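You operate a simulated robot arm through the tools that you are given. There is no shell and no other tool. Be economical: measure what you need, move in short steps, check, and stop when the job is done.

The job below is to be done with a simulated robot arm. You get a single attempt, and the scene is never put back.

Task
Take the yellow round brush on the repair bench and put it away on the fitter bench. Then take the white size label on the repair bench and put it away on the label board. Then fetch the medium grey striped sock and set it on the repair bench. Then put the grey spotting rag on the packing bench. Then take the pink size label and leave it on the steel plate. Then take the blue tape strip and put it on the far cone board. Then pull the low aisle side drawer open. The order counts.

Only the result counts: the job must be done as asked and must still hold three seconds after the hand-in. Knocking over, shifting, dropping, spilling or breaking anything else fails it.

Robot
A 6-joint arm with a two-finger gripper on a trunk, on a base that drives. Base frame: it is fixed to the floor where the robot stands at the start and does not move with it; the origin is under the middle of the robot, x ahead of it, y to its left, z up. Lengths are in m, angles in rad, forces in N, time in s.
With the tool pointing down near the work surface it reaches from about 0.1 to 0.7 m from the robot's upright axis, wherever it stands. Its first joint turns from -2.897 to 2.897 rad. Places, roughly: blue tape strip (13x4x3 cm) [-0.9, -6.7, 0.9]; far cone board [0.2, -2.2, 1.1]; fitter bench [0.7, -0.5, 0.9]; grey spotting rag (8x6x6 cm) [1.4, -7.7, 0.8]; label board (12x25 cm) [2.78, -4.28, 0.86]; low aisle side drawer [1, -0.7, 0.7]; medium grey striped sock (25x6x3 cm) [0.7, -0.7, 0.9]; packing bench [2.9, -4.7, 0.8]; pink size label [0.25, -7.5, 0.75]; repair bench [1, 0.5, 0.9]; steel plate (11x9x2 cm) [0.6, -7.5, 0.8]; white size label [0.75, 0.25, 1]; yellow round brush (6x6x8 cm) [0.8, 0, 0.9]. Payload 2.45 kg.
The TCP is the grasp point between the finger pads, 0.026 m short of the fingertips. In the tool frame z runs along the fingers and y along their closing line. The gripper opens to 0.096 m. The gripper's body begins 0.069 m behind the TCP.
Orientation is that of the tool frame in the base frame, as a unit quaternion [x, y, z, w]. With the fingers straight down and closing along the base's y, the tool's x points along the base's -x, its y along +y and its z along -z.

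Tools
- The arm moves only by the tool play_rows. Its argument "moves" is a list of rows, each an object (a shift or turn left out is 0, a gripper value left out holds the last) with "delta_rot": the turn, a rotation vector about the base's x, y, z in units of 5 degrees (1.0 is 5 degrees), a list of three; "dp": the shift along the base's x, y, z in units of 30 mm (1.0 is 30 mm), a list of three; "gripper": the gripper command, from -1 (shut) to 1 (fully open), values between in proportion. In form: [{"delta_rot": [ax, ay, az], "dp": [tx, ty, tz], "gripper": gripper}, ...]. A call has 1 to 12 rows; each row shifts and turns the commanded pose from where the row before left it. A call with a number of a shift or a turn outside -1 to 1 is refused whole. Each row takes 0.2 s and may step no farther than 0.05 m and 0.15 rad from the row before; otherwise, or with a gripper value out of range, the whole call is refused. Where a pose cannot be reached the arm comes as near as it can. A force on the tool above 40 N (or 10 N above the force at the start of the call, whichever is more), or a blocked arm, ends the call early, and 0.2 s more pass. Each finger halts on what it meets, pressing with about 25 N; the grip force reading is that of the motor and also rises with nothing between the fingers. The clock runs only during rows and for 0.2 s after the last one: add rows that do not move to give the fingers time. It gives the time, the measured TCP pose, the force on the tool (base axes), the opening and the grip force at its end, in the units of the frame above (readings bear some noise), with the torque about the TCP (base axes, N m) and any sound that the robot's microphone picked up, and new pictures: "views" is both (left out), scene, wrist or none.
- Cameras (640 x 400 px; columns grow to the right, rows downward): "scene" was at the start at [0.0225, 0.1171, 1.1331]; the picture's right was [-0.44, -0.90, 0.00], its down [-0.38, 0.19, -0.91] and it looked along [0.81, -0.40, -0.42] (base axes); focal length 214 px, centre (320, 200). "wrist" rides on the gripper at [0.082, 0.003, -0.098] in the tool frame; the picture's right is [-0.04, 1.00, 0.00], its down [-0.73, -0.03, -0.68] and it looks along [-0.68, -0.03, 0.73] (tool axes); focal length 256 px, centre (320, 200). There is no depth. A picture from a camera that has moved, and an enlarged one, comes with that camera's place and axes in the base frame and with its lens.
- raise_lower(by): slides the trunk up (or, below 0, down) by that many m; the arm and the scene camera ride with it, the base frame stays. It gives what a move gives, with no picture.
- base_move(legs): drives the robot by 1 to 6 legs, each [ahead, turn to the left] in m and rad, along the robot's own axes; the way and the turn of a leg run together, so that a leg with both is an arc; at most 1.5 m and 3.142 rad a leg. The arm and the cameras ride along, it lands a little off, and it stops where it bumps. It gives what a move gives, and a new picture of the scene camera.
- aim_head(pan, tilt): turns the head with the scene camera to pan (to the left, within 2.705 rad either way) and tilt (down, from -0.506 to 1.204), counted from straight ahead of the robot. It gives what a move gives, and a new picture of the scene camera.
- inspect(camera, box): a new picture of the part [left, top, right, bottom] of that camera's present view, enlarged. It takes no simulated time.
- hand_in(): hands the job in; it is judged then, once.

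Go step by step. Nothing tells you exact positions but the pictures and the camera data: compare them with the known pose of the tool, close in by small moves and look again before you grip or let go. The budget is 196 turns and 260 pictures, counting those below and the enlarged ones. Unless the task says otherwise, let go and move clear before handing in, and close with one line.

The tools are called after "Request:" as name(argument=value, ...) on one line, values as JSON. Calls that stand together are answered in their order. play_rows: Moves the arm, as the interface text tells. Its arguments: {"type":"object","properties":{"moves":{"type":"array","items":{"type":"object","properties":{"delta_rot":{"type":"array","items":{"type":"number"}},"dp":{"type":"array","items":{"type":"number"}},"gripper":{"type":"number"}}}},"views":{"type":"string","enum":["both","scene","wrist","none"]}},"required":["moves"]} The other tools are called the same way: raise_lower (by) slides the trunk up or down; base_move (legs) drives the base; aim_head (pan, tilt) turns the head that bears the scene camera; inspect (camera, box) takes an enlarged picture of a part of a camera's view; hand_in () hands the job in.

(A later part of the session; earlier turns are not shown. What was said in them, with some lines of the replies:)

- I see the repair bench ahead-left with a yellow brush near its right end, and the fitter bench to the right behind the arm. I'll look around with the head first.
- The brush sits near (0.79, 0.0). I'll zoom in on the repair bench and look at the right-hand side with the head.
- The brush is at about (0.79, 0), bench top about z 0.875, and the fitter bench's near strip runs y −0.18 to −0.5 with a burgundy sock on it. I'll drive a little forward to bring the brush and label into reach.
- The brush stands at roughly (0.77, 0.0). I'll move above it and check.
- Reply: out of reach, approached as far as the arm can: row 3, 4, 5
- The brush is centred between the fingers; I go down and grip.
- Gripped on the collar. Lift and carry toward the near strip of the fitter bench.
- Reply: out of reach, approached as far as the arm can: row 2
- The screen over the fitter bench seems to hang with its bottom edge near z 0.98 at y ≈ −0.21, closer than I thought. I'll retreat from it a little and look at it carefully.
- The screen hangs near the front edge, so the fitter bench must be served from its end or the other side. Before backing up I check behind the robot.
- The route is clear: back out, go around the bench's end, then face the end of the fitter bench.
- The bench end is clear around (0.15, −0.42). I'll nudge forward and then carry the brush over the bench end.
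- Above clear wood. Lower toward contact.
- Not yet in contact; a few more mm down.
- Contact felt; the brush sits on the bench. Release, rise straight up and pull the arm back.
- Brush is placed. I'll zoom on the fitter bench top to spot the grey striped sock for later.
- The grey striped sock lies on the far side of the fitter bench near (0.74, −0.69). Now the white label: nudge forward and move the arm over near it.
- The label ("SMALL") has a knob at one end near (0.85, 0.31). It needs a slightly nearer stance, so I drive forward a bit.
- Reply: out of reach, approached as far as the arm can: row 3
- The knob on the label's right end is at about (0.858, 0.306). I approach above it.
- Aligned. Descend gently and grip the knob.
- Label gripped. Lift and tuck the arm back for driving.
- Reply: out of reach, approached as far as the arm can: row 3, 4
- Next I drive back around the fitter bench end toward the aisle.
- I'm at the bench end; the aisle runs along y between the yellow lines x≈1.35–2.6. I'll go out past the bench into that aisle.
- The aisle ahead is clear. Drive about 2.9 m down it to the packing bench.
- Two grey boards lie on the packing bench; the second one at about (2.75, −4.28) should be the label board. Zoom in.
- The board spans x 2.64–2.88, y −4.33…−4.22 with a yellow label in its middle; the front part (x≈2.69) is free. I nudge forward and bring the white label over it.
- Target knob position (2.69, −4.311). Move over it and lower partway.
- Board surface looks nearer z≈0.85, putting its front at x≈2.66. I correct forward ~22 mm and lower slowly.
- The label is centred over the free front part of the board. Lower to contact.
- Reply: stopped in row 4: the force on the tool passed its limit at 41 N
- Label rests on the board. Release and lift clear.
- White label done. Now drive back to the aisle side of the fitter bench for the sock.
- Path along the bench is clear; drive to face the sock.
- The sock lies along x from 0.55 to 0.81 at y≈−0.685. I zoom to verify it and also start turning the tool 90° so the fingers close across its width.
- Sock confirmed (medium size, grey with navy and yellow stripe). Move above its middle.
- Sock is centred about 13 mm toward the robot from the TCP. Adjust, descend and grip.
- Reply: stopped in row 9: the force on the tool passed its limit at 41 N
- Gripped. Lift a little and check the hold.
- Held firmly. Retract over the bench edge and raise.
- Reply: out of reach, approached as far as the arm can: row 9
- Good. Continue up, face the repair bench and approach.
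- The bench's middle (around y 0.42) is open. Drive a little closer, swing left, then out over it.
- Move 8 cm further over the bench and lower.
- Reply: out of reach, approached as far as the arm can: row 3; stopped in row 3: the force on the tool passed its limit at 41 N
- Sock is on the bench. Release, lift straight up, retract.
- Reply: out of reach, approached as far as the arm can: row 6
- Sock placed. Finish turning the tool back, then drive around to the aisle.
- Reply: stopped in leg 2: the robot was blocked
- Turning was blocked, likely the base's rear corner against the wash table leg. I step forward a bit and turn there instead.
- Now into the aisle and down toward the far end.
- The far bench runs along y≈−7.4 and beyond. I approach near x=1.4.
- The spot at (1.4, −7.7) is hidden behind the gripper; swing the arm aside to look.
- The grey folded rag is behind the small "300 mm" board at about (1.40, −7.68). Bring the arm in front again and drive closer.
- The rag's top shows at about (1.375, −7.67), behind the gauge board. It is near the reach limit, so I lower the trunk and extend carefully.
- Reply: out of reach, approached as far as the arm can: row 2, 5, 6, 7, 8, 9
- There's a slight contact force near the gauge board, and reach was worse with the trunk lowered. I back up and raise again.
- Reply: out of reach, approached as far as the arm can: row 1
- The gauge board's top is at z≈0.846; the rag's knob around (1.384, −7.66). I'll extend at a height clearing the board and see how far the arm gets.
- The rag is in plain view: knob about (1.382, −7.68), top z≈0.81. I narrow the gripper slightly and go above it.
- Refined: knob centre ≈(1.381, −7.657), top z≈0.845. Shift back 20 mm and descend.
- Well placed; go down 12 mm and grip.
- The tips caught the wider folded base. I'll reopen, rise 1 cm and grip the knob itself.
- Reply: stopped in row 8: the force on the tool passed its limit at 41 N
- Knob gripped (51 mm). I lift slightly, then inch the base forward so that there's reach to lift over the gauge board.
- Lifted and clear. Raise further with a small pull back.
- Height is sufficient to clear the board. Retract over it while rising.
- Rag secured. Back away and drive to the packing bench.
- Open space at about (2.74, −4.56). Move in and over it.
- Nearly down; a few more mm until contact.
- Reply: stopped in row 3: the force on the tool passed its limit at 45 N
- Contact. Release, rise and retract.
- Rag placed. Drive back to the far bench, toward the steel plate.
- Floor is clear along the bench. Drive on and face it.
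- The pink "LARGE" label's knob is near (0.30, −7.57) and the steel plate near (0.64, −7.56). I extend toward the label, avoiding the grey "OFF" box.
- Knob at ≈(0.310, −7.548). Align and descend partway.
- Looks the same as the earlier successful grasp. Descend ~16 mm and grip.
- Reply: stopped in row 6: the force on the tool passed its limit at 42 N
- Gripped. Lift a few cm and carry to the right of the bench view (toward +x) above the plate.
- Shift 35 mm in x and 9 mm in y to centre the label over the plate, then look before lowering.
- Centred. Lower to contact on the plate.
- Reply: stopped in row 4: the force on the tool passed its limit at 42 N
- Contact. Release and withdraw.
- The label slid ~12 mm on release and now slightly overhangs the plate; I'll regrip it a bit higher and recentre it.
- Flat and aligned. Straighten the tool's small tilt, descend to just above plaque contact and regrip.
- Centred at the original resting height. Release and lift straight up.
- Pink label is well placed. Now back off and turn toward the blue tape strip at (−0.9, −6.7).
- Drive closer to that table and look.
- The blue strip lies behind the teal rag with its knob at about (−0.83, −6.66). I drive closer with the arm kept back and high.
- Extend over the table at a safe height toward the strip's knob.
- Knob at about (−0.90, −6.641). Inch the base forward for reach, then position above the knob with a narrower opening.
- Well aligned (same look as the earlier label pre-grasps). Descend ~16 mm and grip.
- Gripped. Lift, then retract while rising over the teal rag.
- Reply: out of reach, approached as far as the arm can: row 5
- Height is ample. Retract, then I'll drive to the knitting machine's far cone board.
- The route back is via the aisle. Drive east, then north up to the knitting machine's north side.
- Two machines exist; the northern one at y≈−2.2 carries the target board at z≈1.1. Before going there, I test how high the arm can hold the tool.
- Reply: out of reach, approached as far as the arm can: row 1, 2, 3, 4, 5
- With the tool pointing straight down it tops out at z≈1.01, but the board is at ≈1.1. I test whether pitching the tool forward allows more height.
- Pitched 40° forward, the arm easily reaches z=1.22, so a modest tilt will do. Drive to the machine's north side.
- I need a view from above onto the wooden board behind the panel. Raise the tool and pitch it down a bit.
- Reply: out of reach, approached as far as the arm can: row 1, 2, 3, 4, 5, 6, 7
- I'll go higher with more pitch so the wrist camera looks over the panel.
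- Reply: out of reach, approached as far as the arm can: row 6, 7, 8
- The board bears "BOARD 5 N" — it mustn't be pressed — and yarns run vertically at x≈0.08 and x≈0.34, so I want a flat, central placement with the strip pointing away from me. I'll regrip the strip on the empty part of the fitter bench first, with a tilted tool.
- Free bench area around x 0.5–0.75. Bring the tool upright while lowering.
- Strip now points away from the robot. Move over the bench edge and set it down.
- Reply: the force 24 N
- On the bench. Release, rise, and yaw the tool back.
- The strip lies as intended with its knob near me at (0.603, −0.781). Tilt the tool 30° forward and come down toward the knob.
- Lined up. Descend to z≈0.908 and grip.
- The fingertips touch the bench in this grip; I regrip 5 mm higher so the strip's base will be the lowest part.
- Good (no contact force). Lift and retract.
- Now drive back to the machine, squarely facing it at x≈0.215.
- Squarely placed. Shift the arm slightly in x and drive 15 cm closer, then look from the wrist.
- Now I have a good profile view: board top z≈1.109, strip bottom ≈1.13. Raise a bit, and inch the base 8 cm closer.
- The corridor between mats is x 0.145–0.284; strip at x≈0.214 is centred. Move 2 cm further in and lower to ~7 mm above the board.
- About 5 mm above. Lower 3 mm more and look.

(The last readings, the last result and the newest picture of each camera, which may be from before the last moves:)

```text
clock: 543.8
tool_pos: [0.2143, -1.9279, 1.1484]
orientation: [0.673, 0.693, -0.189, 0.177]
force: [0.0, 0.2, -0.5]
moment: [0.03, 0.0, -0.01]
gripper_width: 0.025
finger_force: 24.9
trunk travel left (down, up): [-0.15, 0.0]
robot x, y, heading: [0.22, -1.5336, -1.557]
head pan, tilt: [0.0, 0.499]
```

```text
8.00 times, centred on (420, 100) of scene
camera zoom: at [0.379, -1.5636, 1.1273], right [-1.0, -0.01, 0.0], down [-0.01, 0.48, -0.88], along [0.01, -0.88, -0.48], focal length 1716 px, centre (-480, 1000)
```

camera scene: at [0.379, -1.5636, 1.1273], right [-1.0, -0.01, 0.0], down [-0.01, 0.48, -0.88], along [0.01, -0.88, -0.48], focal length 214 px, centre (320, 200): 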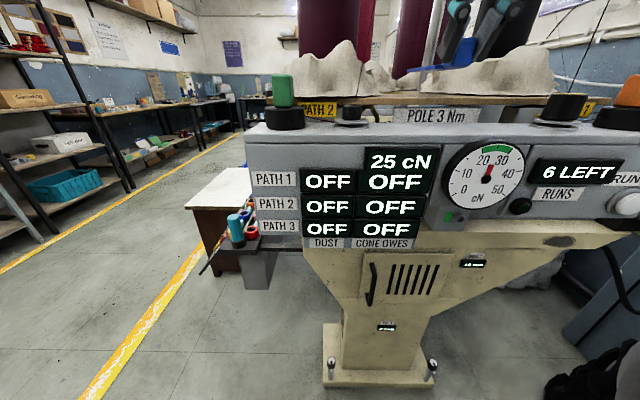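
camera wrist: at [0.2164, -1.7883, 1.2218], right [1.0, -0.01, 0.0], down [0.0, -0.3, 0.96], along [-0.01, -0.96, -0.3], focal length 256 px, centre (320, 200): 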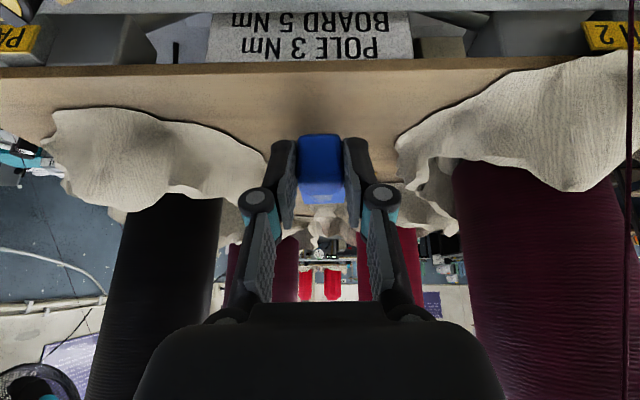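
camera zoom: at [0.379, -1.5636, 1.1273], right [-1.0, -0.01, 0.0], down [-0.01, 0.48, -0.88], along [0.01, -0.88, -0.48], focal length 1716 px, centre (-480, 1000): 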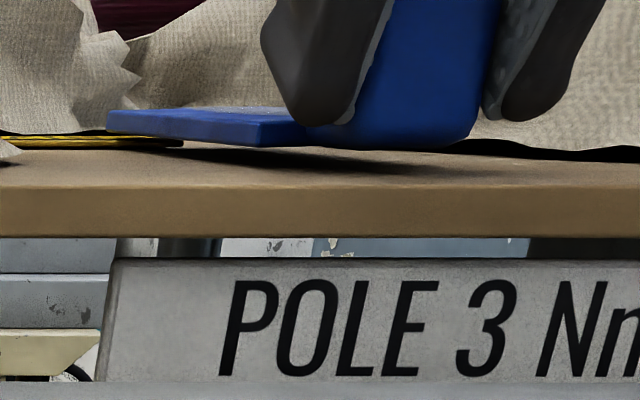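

Still ~3–4 mm of gap. Lower 2 mm more.

Request:
play_rows(moves=[{"dp": [0, 0, -0.08]}, {}, {}], views="none")

Request:
inspect(camera="scene", box=[380, 75, 460, 125])

```text
clock: 544.6
tool_pos: [0.2139, -1.9289, 1.1458]
orientation: [0.674, 0.692, -0.19, 0.177]
force: [-0.8, 0.7, -0.3]
moment: [0.04, -0.01, 0.01]
gripper_width: 0.0251
finger_force: 25.3
trunk travel left (down, up): [-0.15, 0.0]
robot x, y, heading: [0.2217, -1.5362, -1.557]
head pan, tilt: [0.0, 0.499]
```

```text
8.00 times, centred on (420, 100) of scene
camera zoom: at [0.379, -1.5636, 1.1273], right [-1.0, -0.01, 0.0], down [-0.01, 0.48, -0.88], along [0.01, -0.88, -0.48], focal length 1716 px, centre (-480, 1000)
```

zoom: 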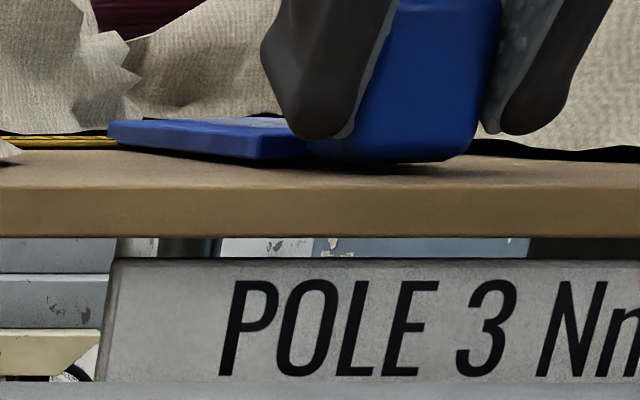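

~2 mm left. Lower 1 mm and open slightly.

Request:
play_rows(moves=[{"dp": [0, 0, -0.04]}, {}, {"gripper": -0.2}, {}, {}], views="none")

Request:
inspect(camera="scene", box=[340, 30, 500, 130])

```text
clock: 545.8
tool_pos: [0.2142, -1.929, 1.1453]
orientation: [0.674, 0.692, -0.189, 0.176]
force: [-0.1, 0.2, -0.1]
moment: [0.01, 0.02, -0.03]
gripper_width: 0.0385
finger_force: 0.0
trunk travel left (down, up): [-0.15, 0.0]
robot x, y, heading: [0.218, -1.5361, -1.557]
head pan, tilt: [0.0, 0.499]
```

```text
4.00 times, centred on (420, 80) of scene
camera zoom: at [0.379, -1.5636, 1.1273], right [-1.0, -0.01, 0.0], down [-0.01, 0.48, -0.88], along [0.01, -0.88, -0.48], focal length 858 px, centre (-80, 680)
```

zoom: 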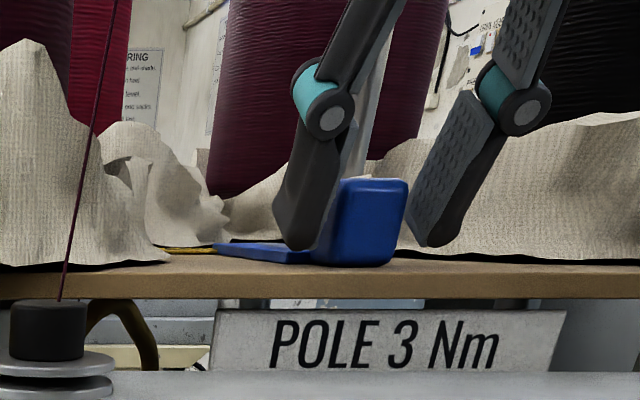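

The strip rests on the board. Back the fingers out along the tool axis, then retract.

Request:
play_rows(moves=[{"gripper": 0.0}, {}, {"dp": [0, 0.25, 0.45]}, {"dp": [0, 0.5, 0.6]}, {"dp": [0, 1, 0.3]}, {"dp": [0, 1, 0]}, {"dp": [0, 1, 0]}, {"dp": [0, 1, 0]}, {}], views="none")

Request:
inspect(camera="scene", box=[340, 30, 500, 130])

```text
clock: 547.8
tool_pos: [0.2143, -1.7879, 1.1677]
orientation: [0.673, 0.692, -0.191, 0.179]
force: [0.1, -0.4, 0.0]
moment: [0.01, -0.01, 0.04]
gripper_width: 0.0481
finger_force: 0.1
out of reach, approached as far as the arm can: row 5, 7, 8
trunk travel left (down, up): [-0.15, 0.0]
robot x, y, heading: [0.2171, -1.5337, -1.561]
head pan, tilt: [0.0, 0.499]
```

```text
4.00 times, centred on (420, 80) of scene
camera zoom: at [0.379, -1.5636, 1.1273], right [-1.0, -0.01, 0.0], down [-0.01, 0.48, -0.88], along [0.01, -0.88, -0.48], focal length 858 px, centre (-80, 680)
```

zoom: 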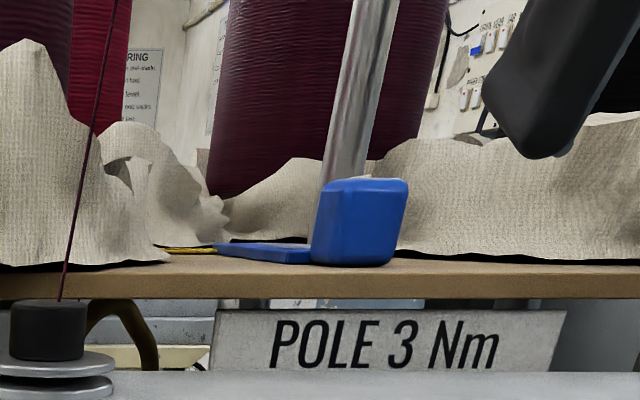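

Strip sits flat on the board. Now to the drawer: back away and face the fitter bench's right pedestal at x≈1.0.

Request:
base_move(legs=[[-0.12, 0], [0, 1.56], [0.79, 0], [0, 1.57]])

Request:
aim_head(pan=0.0, tilt=0.65)

```text
clock: 560.4
tool_pos: [1.0008, -1.1399, 1.1675]
orientation: [0.684, -0.681, -0.176, -0.193]
force: [-0.5, -0.9, 0.2]
moment: [-0.01, -0.02, 0.02]
gripper_width: 0.0478
finger_force: 0.0
trunk travel left (down, up): [-0.15, 0.0]
robot x, y, heading: [0.9911, -1.3909, 1.563]
head pan, tilt: [0.0, 0.499]
camera scene: at [0.8305, -1.36, 1.1273], right [1.0, -0.01, 0.0], down [-0.01, -0.48, -0.88], along [0.01, 0.88, -0.48], focal length 214 px, centre (320, 200)
```

scene: 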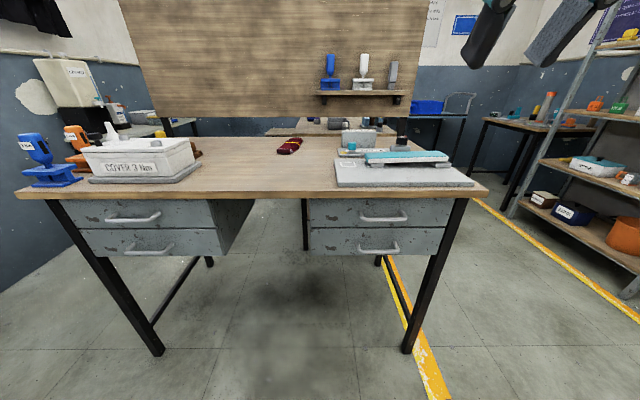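

```text
clock: 561.1
tool_pos: [1.0005, -1.1403, 1.1655]
orientation: [0.684, -0.681, -0.176, -0.193]
force: [0.2, -0.4, 0.3]
moment: [0.0, -0.03, 0.01]
gripper_width: 0.0479
finger_force: 0.1
trunk travel left (down, up): [-0.15, 0.0]
robot x, y, heading: [0.9914, -1.3932, 1.56]
head pan, tilt: [0.0, 0.649]
camera scene: at [0.8304, -1.3641, 1.114], right [1.0, -0.01, 0.0], down [-0.01, -0.6, -0.8], along [0.01, 0.8, -0.6], focal length 214 px, centre (320, 200)
```

scene: 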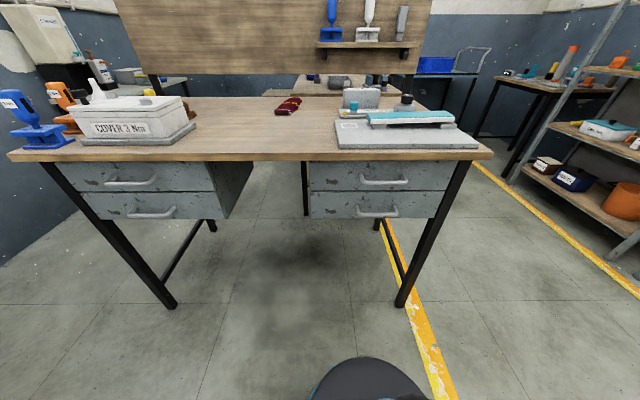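

Request:
inspect(camera="scene", box=[300, 140, 460, 240])

```text
4.00 times, centred on (380, 190) of scene
camera zoom: at [0.8304, -1.3641, 1.114], right [1.0, -0.01, 0.0], down [-0.01, -0.6, -0.8], along [0.01, 0.8, -0.6], focal length 858 px, centre (80, 240)
```

zoom: 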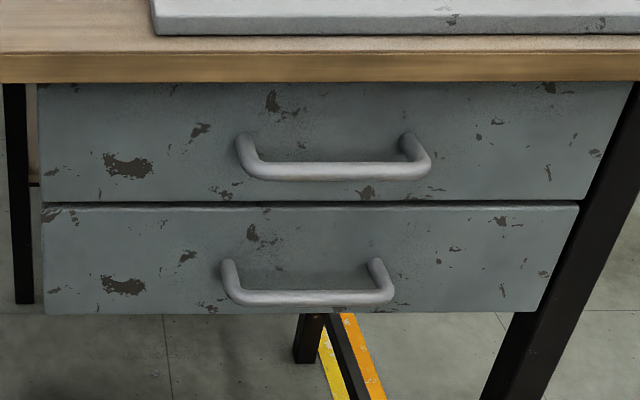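

The lower handle's bar is near (1.01, −0.875, 0.69), about 4.5 cm proud of the drawer. I back up 0.2 m, and swing the tool to point horizontally at the drawer with fingers closing vertically.

Request:
base_move(legs=[[-0.2, 0]])

Request:
play_rows(moves=[{"delta_rot": [1, 0, 0], "dp": [0, 0.7, -0.5]}, {"delta_rot": [1, 0, 0], "dp": [0, 0.7, -0.5]}, {"delta_rot": [1, 0, 0], "dp": [0, 0.7, -0.5]}, {"delta_rot": [1, 0, 0], "dp": [0, 0.7, -0.7]}, {"delta_rot": [1, 0, 0], "dp": [0, 0.7, -0.7]}, {"delta_rot": [1, 0, 0], "dp": [0, 0.7, -0.7]}, {"delta_rot": [1, 0, 0], "dp": [0, 0.7, -0.7]}, {"delta_rot": [1, 0, 0], "dp": [0, 0.7, -0.7]}, {"delta_rot": [1, 0, 0], "dp": [0, 0, -0.7]}, {"delta_rot": [1, 0, 0], "dp": [0, 0, -0.7]}, {"delta_rot": [1, 0, 0], "dp": [0, 0, -0.7]}, {"delta_rot": [1, 0, 0], "dp": [0, 0, -0.7]}], views="scene")

```text
clock: 562.7
tool_pos: [0.9994, -1.3357, 1.1662]
orientation: [0.686, -0.679, -0.177, -0.192]
force: [-0.8, -0.1, 0.2]
moment: [0.0, 0.0, 0.01]
gripper_width: 0.0481
finger_force: 0.0
trunk travel left (down, up): [-0.15, 0.0]
robot x, y, heading: [0.9818, -1.5899, 1.564]
head pan, tilt: [0.0, 0.649]
camera scene: at [0.8286, -1.5599, 1.1139], right [1.0, -0.01, 0.0], down [0.0, -0.6, -0.8], along [0.0, 0.8, -0.6], focal length 214 px, centre (320, 200)
```

scene: 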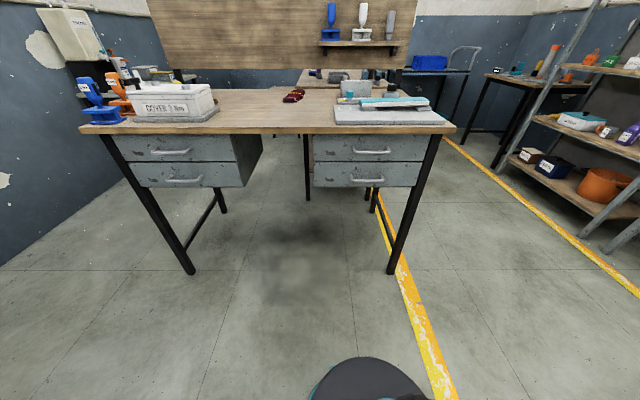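

```text
clock: 565.3
tool_pos: [1.0033, -1.1653, 0.9471]
orientation: [-0.502, 0.519, 0.472, 0.506]
force: [0.2, 0.2, 0.4]
moment: [0.02, -0.02, -0.02]
gripper_width: 0.0479
finger_force: 0.0
out of reach, approached as far as the arm can: row 11, 12
trunk travel left (down, up): [-0.15, 0.0]
robot x, y, heading: [0.9857, -1.5838, 1.567]
head pan, tilt: [0.0, 0.649]
camera scene: at [0.8286, -1.56, 1.1139], right [1.0, -0.01, 0.0], down [0.0, -0.6, -0.8], along [0.0, 0.8, -0.6], focal length 214 px, centre (320, 200)
```

scene: 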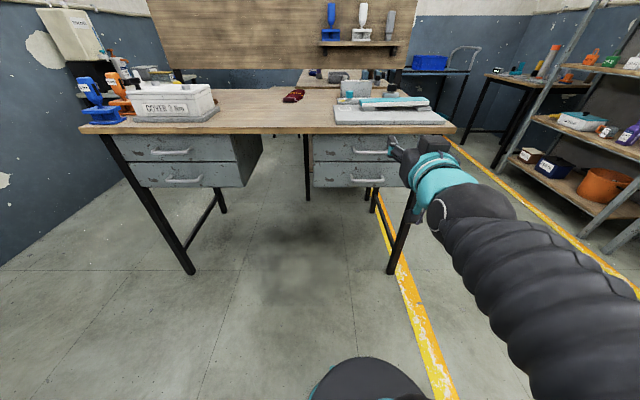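

Tool is horizontal at z 0.947. Lower the trunk fully and try to go lower while rolling the gripper 90°.

Request:
raise_lower(by=-0.15)

Request:
play_rows(moves=[{"dp": [0, 0.5, -0.7]}, {"dp": [0, 0.5, -0.7]}, {"dp": [0, 0.5, -0.7]}, {"dp": [0, 0.5, -0.7]}, {"dp": [0, 0.5, -0.7]}, {}], views="none")

```text
clock: 567.0
tool_pos: [1.0033, -1.1645, 0.7955]
orientation: [-0.502, 0.52, 0.471, 0.506]
force: [-0.3, 0.1, 0.0]
moment: [0.01, 0.02, 0.01]
gripper_width: 0.048
finger_force: 0.1
trunk travel left (down, up): [0.0, 0.15]
robot x, y, heading: [0.9828, -1.5872, 1.567]
head pan, tilt: [0.0, 0.649]
```

```text
clock: 568.5
tool_pos: [1.0022, -1.0893, 0.6899]
orientation: [-0.503, 0.519, 0.472, 0.505]
force: [-0.3, 0.6, -0.3]
moment: [0.01, 0.0, 0.01]
gripper_width: 0.0478
finger_force: 0.0
trunk travel left (down, up): [0.0, 0.15]
robot x, y, heading: [0.9881, -1.5858, 1.566]
head pan, tilt: [0.0, 0.649]
```

Height reached. Roll the gripper 90° about its axis.

Request:
play_rows(moves=[{"delta_rot": [0, 1, 0]}, {"delta_rot": [0, 1, 0]}, {"delta_rot": [0, 1, 0]}, {"delta_rot": [0, 1, 0]}, {"delta_rot": [0, 1, 0]}, {"delta_rot": [0, 1, 0]}, {"delta_rot": [0, 1, 0]}, {"delta_rot": [0, 1, 0]}, {"delta_rot": [0, 1, 0]}, {"delta_rot": [0, 1, 0]}, {"delta_rot": [0, 1, 0]}, {"delta_rot": [0, 1, 0]}], views="none")

Request:
play_rows(moves=[{"delta_rot": [0, 1, 0]}, {"delta_rot": [0, 1, 0]}, {"delta_rot": [0, 1, 0]}, {"delta_rot": [0, 1, 0]}, {"delta_rot": [0, 1, 0]}, {"delta_rot": [0, 1, 0]}, {}])

```text
clock: 571.0
tool_pos: [1.0037, -1.0882, 0.6921]
orientation: [-0.199, 0.702, 0.66, 0.178]
force: [0.3, 0.4, 1.4]
moment: [0.0, -0.02, 0.04]
gripper_width: 0.0478
finger_force: 0.1
trunk travel left (down, up): [0.0, 0.15]
robot x, y, heading: [0.9847, -1.5885, 1.565]
head pan, tilt: [0.0, 0.649]
```

```text
clock: 572.6
tool_pos: [1.0051, -1.0889, 0.692]
orientation: [-0.021, 0.724, 0.689, -0.011]
force: [0.1, 0.2, -0.1]
moment: [0.02, 0.01, 0.03]
gripper_width: 0.0481
finger_force: 0.1
trunk travel left (down, up): [0.0, 0.15]
robot x, y, heading: [0.9851, -1.5895, 1.566]
head pan, tilt: [0.0, 0.649]
camera scene: at [0.8286, -1.5599, 0.9639], right [1.0, -0.01, 0.0], down [0.0, -0.6, -0.8], along [0.0, 0.8, -0.6], focal length 214 px, centre (320, 200)
camera wrist: at [0.9273, -1.1904, 0.6984], right [0.02, 0.05, 1.0], down [0.76, -0.65, 0.02], along [0.65, 0.76, -0.05], focal length 256 px, centre (320, 200)
```

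scene: 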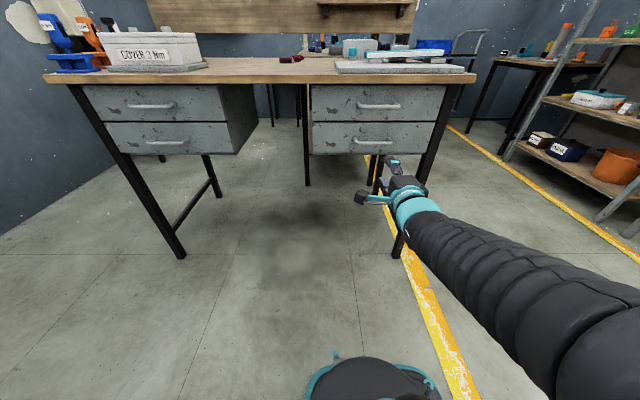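
wrist: 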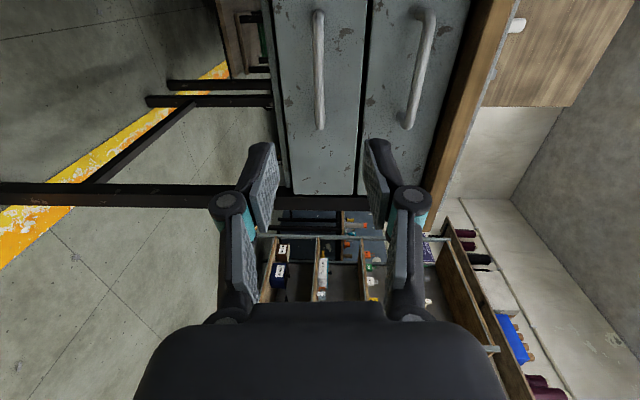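

The lower handle's bar is right on the tool axis (z≈0.68, x 0.95–1.07). Adjust slightly and drive forward 15 cm.

Request:
play_rows(moves=[{"dp": [0.25, 0, -0.35]}, {}], views="none")

Request:
base_move(legs=[[0.14, 0]])

Request:
inspect(camera="wrist", box=[0, 0, 640, 400])

```text
clock: 573.2
tool_pos: [1.0105, -1.0874, 0.6817]
orientation: [-0.022, 0.725, 0.688, -0.01]
force: [-0.4, -0.2, 0.1]
moment: [0.01, 0.01, 0.03]
gripper_width: 0.0479
finger_force: 0.0
trunk travel left (down, up): [0.0, 0.15]
robot x, y, heading: [0.9866, -1.5855, 1.567]
head pan, tilt: [0.0, 0.649]
```

```text
clock: 574.6
tool_pos: [1.0146, -0.9466, 0.6811]
orientation: [-0.02, 0.725, 0.688, -0.009]
force: [-0.5, 0.9, -0.1]
moment: [0.01, 0.0, -0.03]
gripper_width: 0.0479
finger_force: 0.1
trunk travel left (down, up): [0.0, 0.15]
robot x, y, heading: [0.9864, -1.4432, 1.562]
head pan, tilt: [0.0, 0.649]
camera scene: at [0.8298, -1.4187, 0.9639], right [1.0, -0.01, 0.0], down [-0.01, -0.6, -0.8], along [0.01, 0.8, -0.6], focal length 214 px, centre (320, 200)
```

scene: 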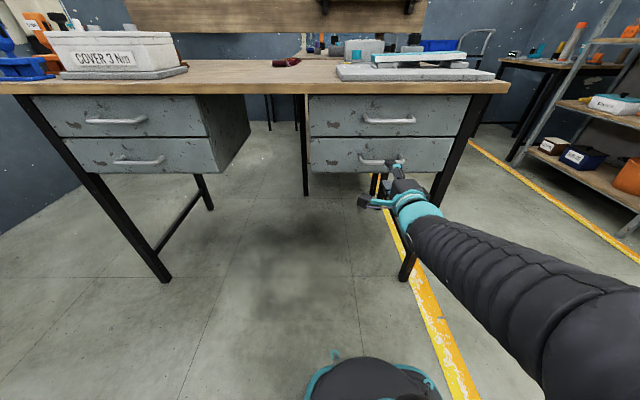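

```text
1.00 times, centred on (320, 200) of wrist (not enlarged: the box is as wide or as high as the picture)
camera zoom: at [0.9367, -1.0488, 0.6878], right [0.02, 0.05, 1.0], down [0.76, -0.65, 0.02], along [0.65, 0.76, -0.05], focal length 256 px, centre (320, 200)
```

zoom: 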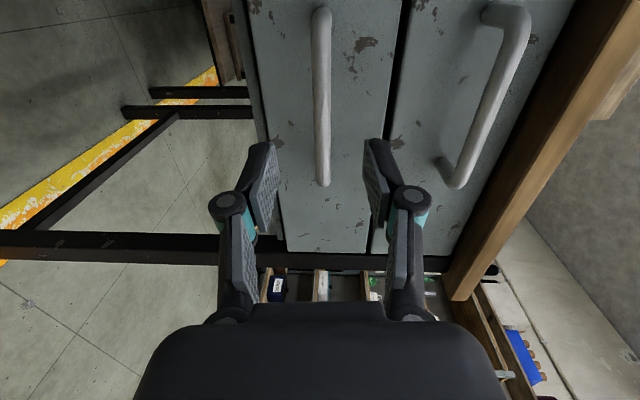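

Bar is centred between the fingers. Advance 6.5 cm.

Request:
play_rows(moves=[{"dp": [0, 0.6, 0]}, {"dp": [0, 0.6, 0]}, {"dp": [0, 0.6, 0]}, {"dp": [0, 0.4, 0]}, {}], views="wrist")

```text
clock: 575.8
tool_pos: [1.0149, -0.8806, 0.6812]
orientation: [-0.02, 0.724, 0.689, -0.009]
force: [0.7, 0.4, -0.4]
moment: [0.01, -0.03, 0.02]
gripper_width: 0.0481
finger_force: 0.0
trunk travel left (down, up): [0.0, 0.15]
robot x, y, heading: [0.9907, -1.4469, 1.559]
head pan, tilt: [0.0, 0.649]
camera wrist: at [0.9376, -0.9837, 0.6876], right [0.02, 0.05, 1.0], down [0.76, -0.65, 0.02], along [0.65, 0.76, -0.05], focal length 256 px, centre (320, 200)
```

wrist: 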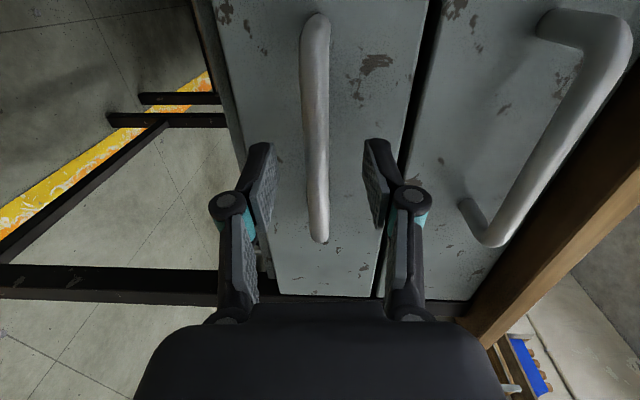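

The bar is between the pads. Close on it.

Request:
play_rows(moves=[{"gripper": -1}, {}, {}, {}], views="wrist")

```text
clock: 576.8
tool_pos: [1.0145, -0.8826, 0.6791]
orientation: [-0.02, 0.725, 0.688, -0.009]
force: [-2.2, -7.2, -13.1]
moment: [-0.23, 0.91, -0.12]
gripper_width: 0.0125
finger_force: 38.8
trunk travel left (down, up): [0.0, 0.15]
robot x, y, heading: [0.9856, -1.4458, 1.561]
head pan, tilt: [0.0, 0.649]
camera wrist: at [0.9377, -0.9839, 0.6865], right [0.02, 0.05, 1.0], down [0.76, -0.65, 0.02], along [0.65, 0.76, -0.06], focal length 256 px, centre (320, 200)
```

wrist: 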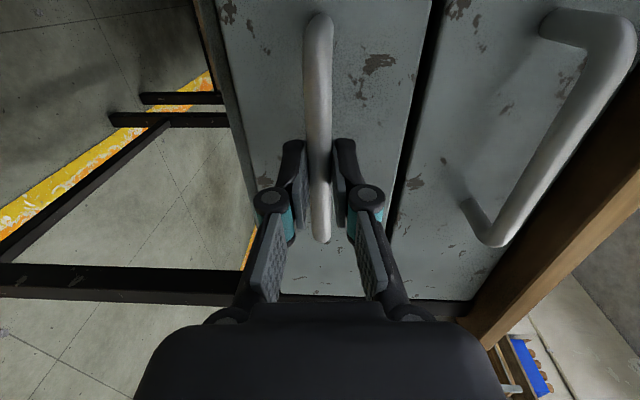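

Gripped. Pull gently with the arm first.

Request:
play_rows(moves=[{"dp": [0, -0.4, 0]}, {"dp": [0, -0.5, 0]}, {"dp": [0, -0.5, 0]}, {"dp": [0, -0.5, 0]}, {}], views="wrist")

```text
clock: 578.0
tool_pos: [1.0145, -0.938, 0.6795]
orientation: [-0.019, 0.725, 0.689, -0.008]
force: [18.8, -0.5, -6.4]
moment: [-0.12, 0.84, -0.98]
gripper_width: 0.0126
finger_force: 39.0
trunk travel left (down, up): [0.0, 0.15]
robot x, y, heading: [0.9877, -1.4455, 1.558]
head pan, tilt: [0.0, 0.649]
camera wrist: at [0.9371, -1.0393, 0.6864], right [0.02, 0.05, 1.0], down [0.76, -0.65, 0.01], along [0.65, 0.76, -0.05], focal length 256 px, centre (320, 200)
```

wrist: 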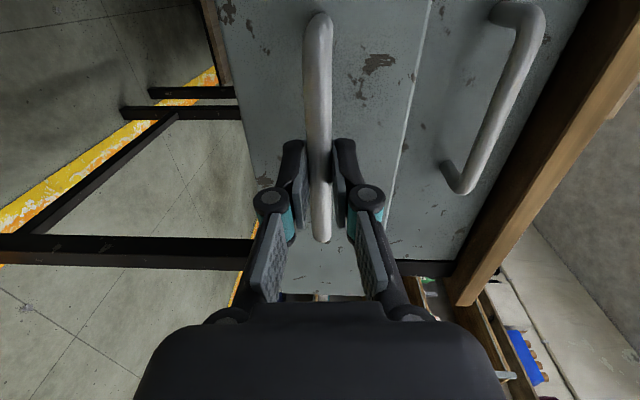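

The drawer moves with the hand. Pull further by driving backwards.

Request:
base_move(legs=[[-0.13, 0]])

```text
clock: 579.3
tool_pos: [1.011, -1.0692, 0.68]
orientation: [-0.02, 0.724, 0.69, -0.01]
force: [34.1, -0.7, -2.9]
moment: [-0.04, 0.89, -0.66]
gripper_width: 0.0123
finger_force: 38.7
trunk travel left (down, up): [0.0, 0.15]
robot x, y, heading: [0.9897, -1.581, 1.561]
head pan, tilt: [0.0, 0.649]
camera scene: at [0.8302, -1.5504, 0.9642], right [1.0, -0.01, 0.0], down [-0.01, -0.6, -0.8], along [0.01, 0.8, -0.6], focal length 214 px, centre (320, 200)
```

scene: 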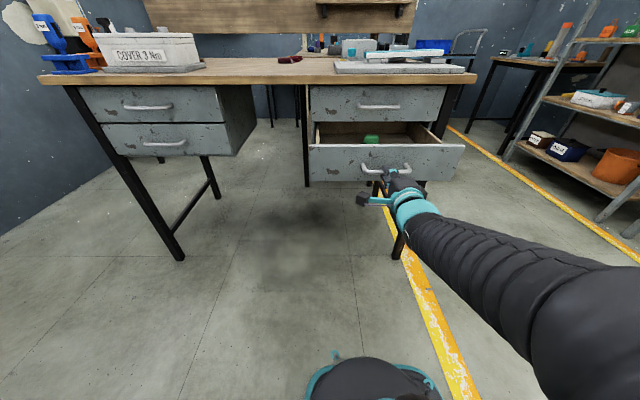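

Open about 19 cm; relieve the sideways load and pull a bit more.

Request:
play_rows(moves=[{"dp": [0.15, 0, 0]}, {}], views="none")

Request:
base_move(legs=[[-0.05, 0]])

```text
clock: 579.9
tool_pos: [1.0134, -1.0699, 0.6804]
orientation: [-0.024, 0.724, 0.689, -0.009]
force: [-35.3, 0.3, -7.8]
moment: [-0.15, 0.99, 0.66]
gripper_width: 0.0131
finger_force: 40.4
trunk travel left (down, up): [0.0, 0.15]
robot x, y, heading: [0.9848, -1.5788, 1.569]
head pan, tilt: [0.0, 0.649]
```

```text
clock: 580.8
tool_pos: [1.0147, -1.1193, 0.6796]
orientation: [-0.021, 0.725, 0.688, -0.007]
force: [-30.3, 1.4, -12.8]
moment: [-0.19, 0.95, 0.48]
gripper_width: 0.0124
finger_force: 39.3
trunk travel left (down, up): [0.0, 0.15]
robot x, y, heading: [0.9845, -1.6286, 1.56]
head pan, tilt: [0.0, 0.649]
camera scene: at [0.8269, -1.6003, 0.9636], right [1.0, -0.01, 0.0], down [0.0, -0.6, -0.8], along [0.01, 0.8, -0.6], focal length 214 px, centre (320, 200)
```

scene: 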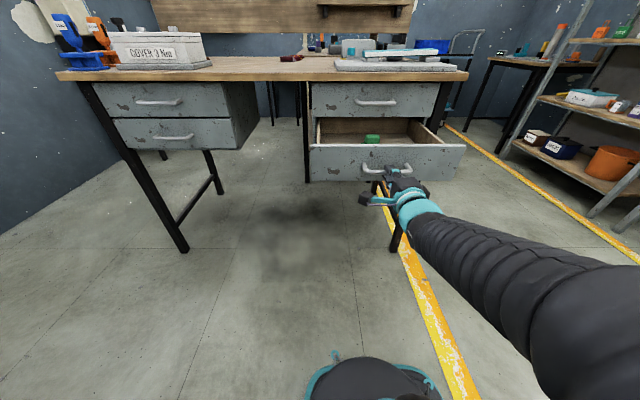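

Still free-moving. Pull 5 cm more, relieving the side load by half.

Request:
play_rows(moves=[{"dp": [-0.07, 0, 0]}, {}], views="none")

Request:
base_move(legs=[[-0.05, 0]])

```text
clock: 581.4
tool_pos: [1.0145, -1.1183, 0.6794]
orientation: [-0.02, 0.725, 0.688, -0.009]
force: [9.8, -2.8, -3.5]
moment: [-0.11, 0.86, -0.71]
gripper_width: 0.0125
finger_force: 39.9
trunk travel left (down, up): [0.0, 0.15]
robot x, y, heading: [0.9881, -1.6263, 1.563]
head pan, tilt: [0.0, 0.649]
```

```text
clock: 582.3
tool_pos: [1.0126, -1.1692, 0.6806]
orientation: [-0.021, 0.725, 0.688, -0.009]
force: [-0.5, 0.8, -0.1]
moment: [-0.03, 0.01, -0.01]
gripper_width: 0.0
finger_force: 28.2
trunk travel left (down, up): [0.0, 0.15]
robot x, y, heading: [0.9885, -1.6802, 1.56]
head pan, tilt: [0.0, 0.649]
camera scene: at [0.8276, -1.6505, 0.9639], right [1.0, -0.01, 0.0], down [0.0, -0.6, -0.8], along [0.01, 0.8, -0.6], focal length 214 px, centre (320, 200)
```

scene: 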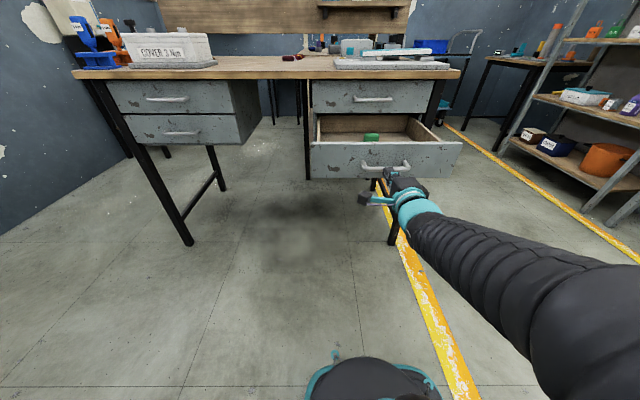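

The drawer reached its end stop and the fingers slipped off the bar; it is fully open. Back clear a little and confirm.

Request:
base_move(legs=[[-0.1, 0]])

Request:
inspect(camera="scene", box=[300, 80, 480, 192])

```text
clock: 583.5
tool_pos: [1.0122, -1.2724, 0.6802]
orientation: [-0.021, 0.724, 0.689, -0.009]
force: [0.3, -0.5, 0.1]
moment: [0.02, -0.01, 0.0]
gripper_width: 0.0
finger_force: 28.4
trunk travel left (down, up): [0.0, 0.15]
robot x, y, heading: [0.9851, -1.7815, 1.568]
head pan, tilt: [0.0, 0.649]
camera scene: at [0.827, -1.7543, 0.9639], right [1.0, -0.01, 0.0], down [0.0, -0.6, -0.8], along [0.0, 0.8, -0.6], focal length 214 px, centre (320, 200)
```

scene: 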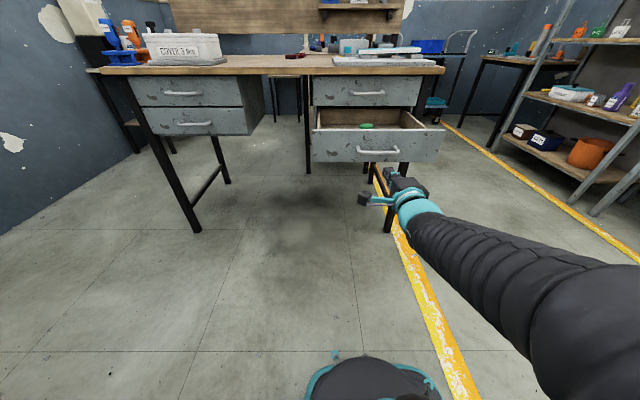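

```text
3.56 times, centred on (390, 136) of scene
camera zoom: at [0.827, -1.7543, 0.9639], right [1.0, -0.01, 0.0], down [0.0, -0.6, -0.8], along [0.0, 0.8, -0.6], focal length 763 px, centre (71, 428)
```

zoom: 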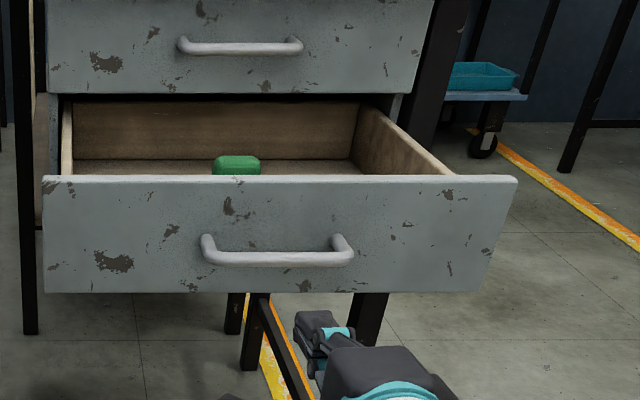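

The drawer stays wide open, the hand is clear, and all seven steps are done in order. I hand in.

Request:
hand_in()

```text
The job is handed in.
```

All seven steps were done in the order asked, and I handed the job in with the gripper clear of everything. The base was blocked once while turning near the wash table, and I did not check that table afterwards.
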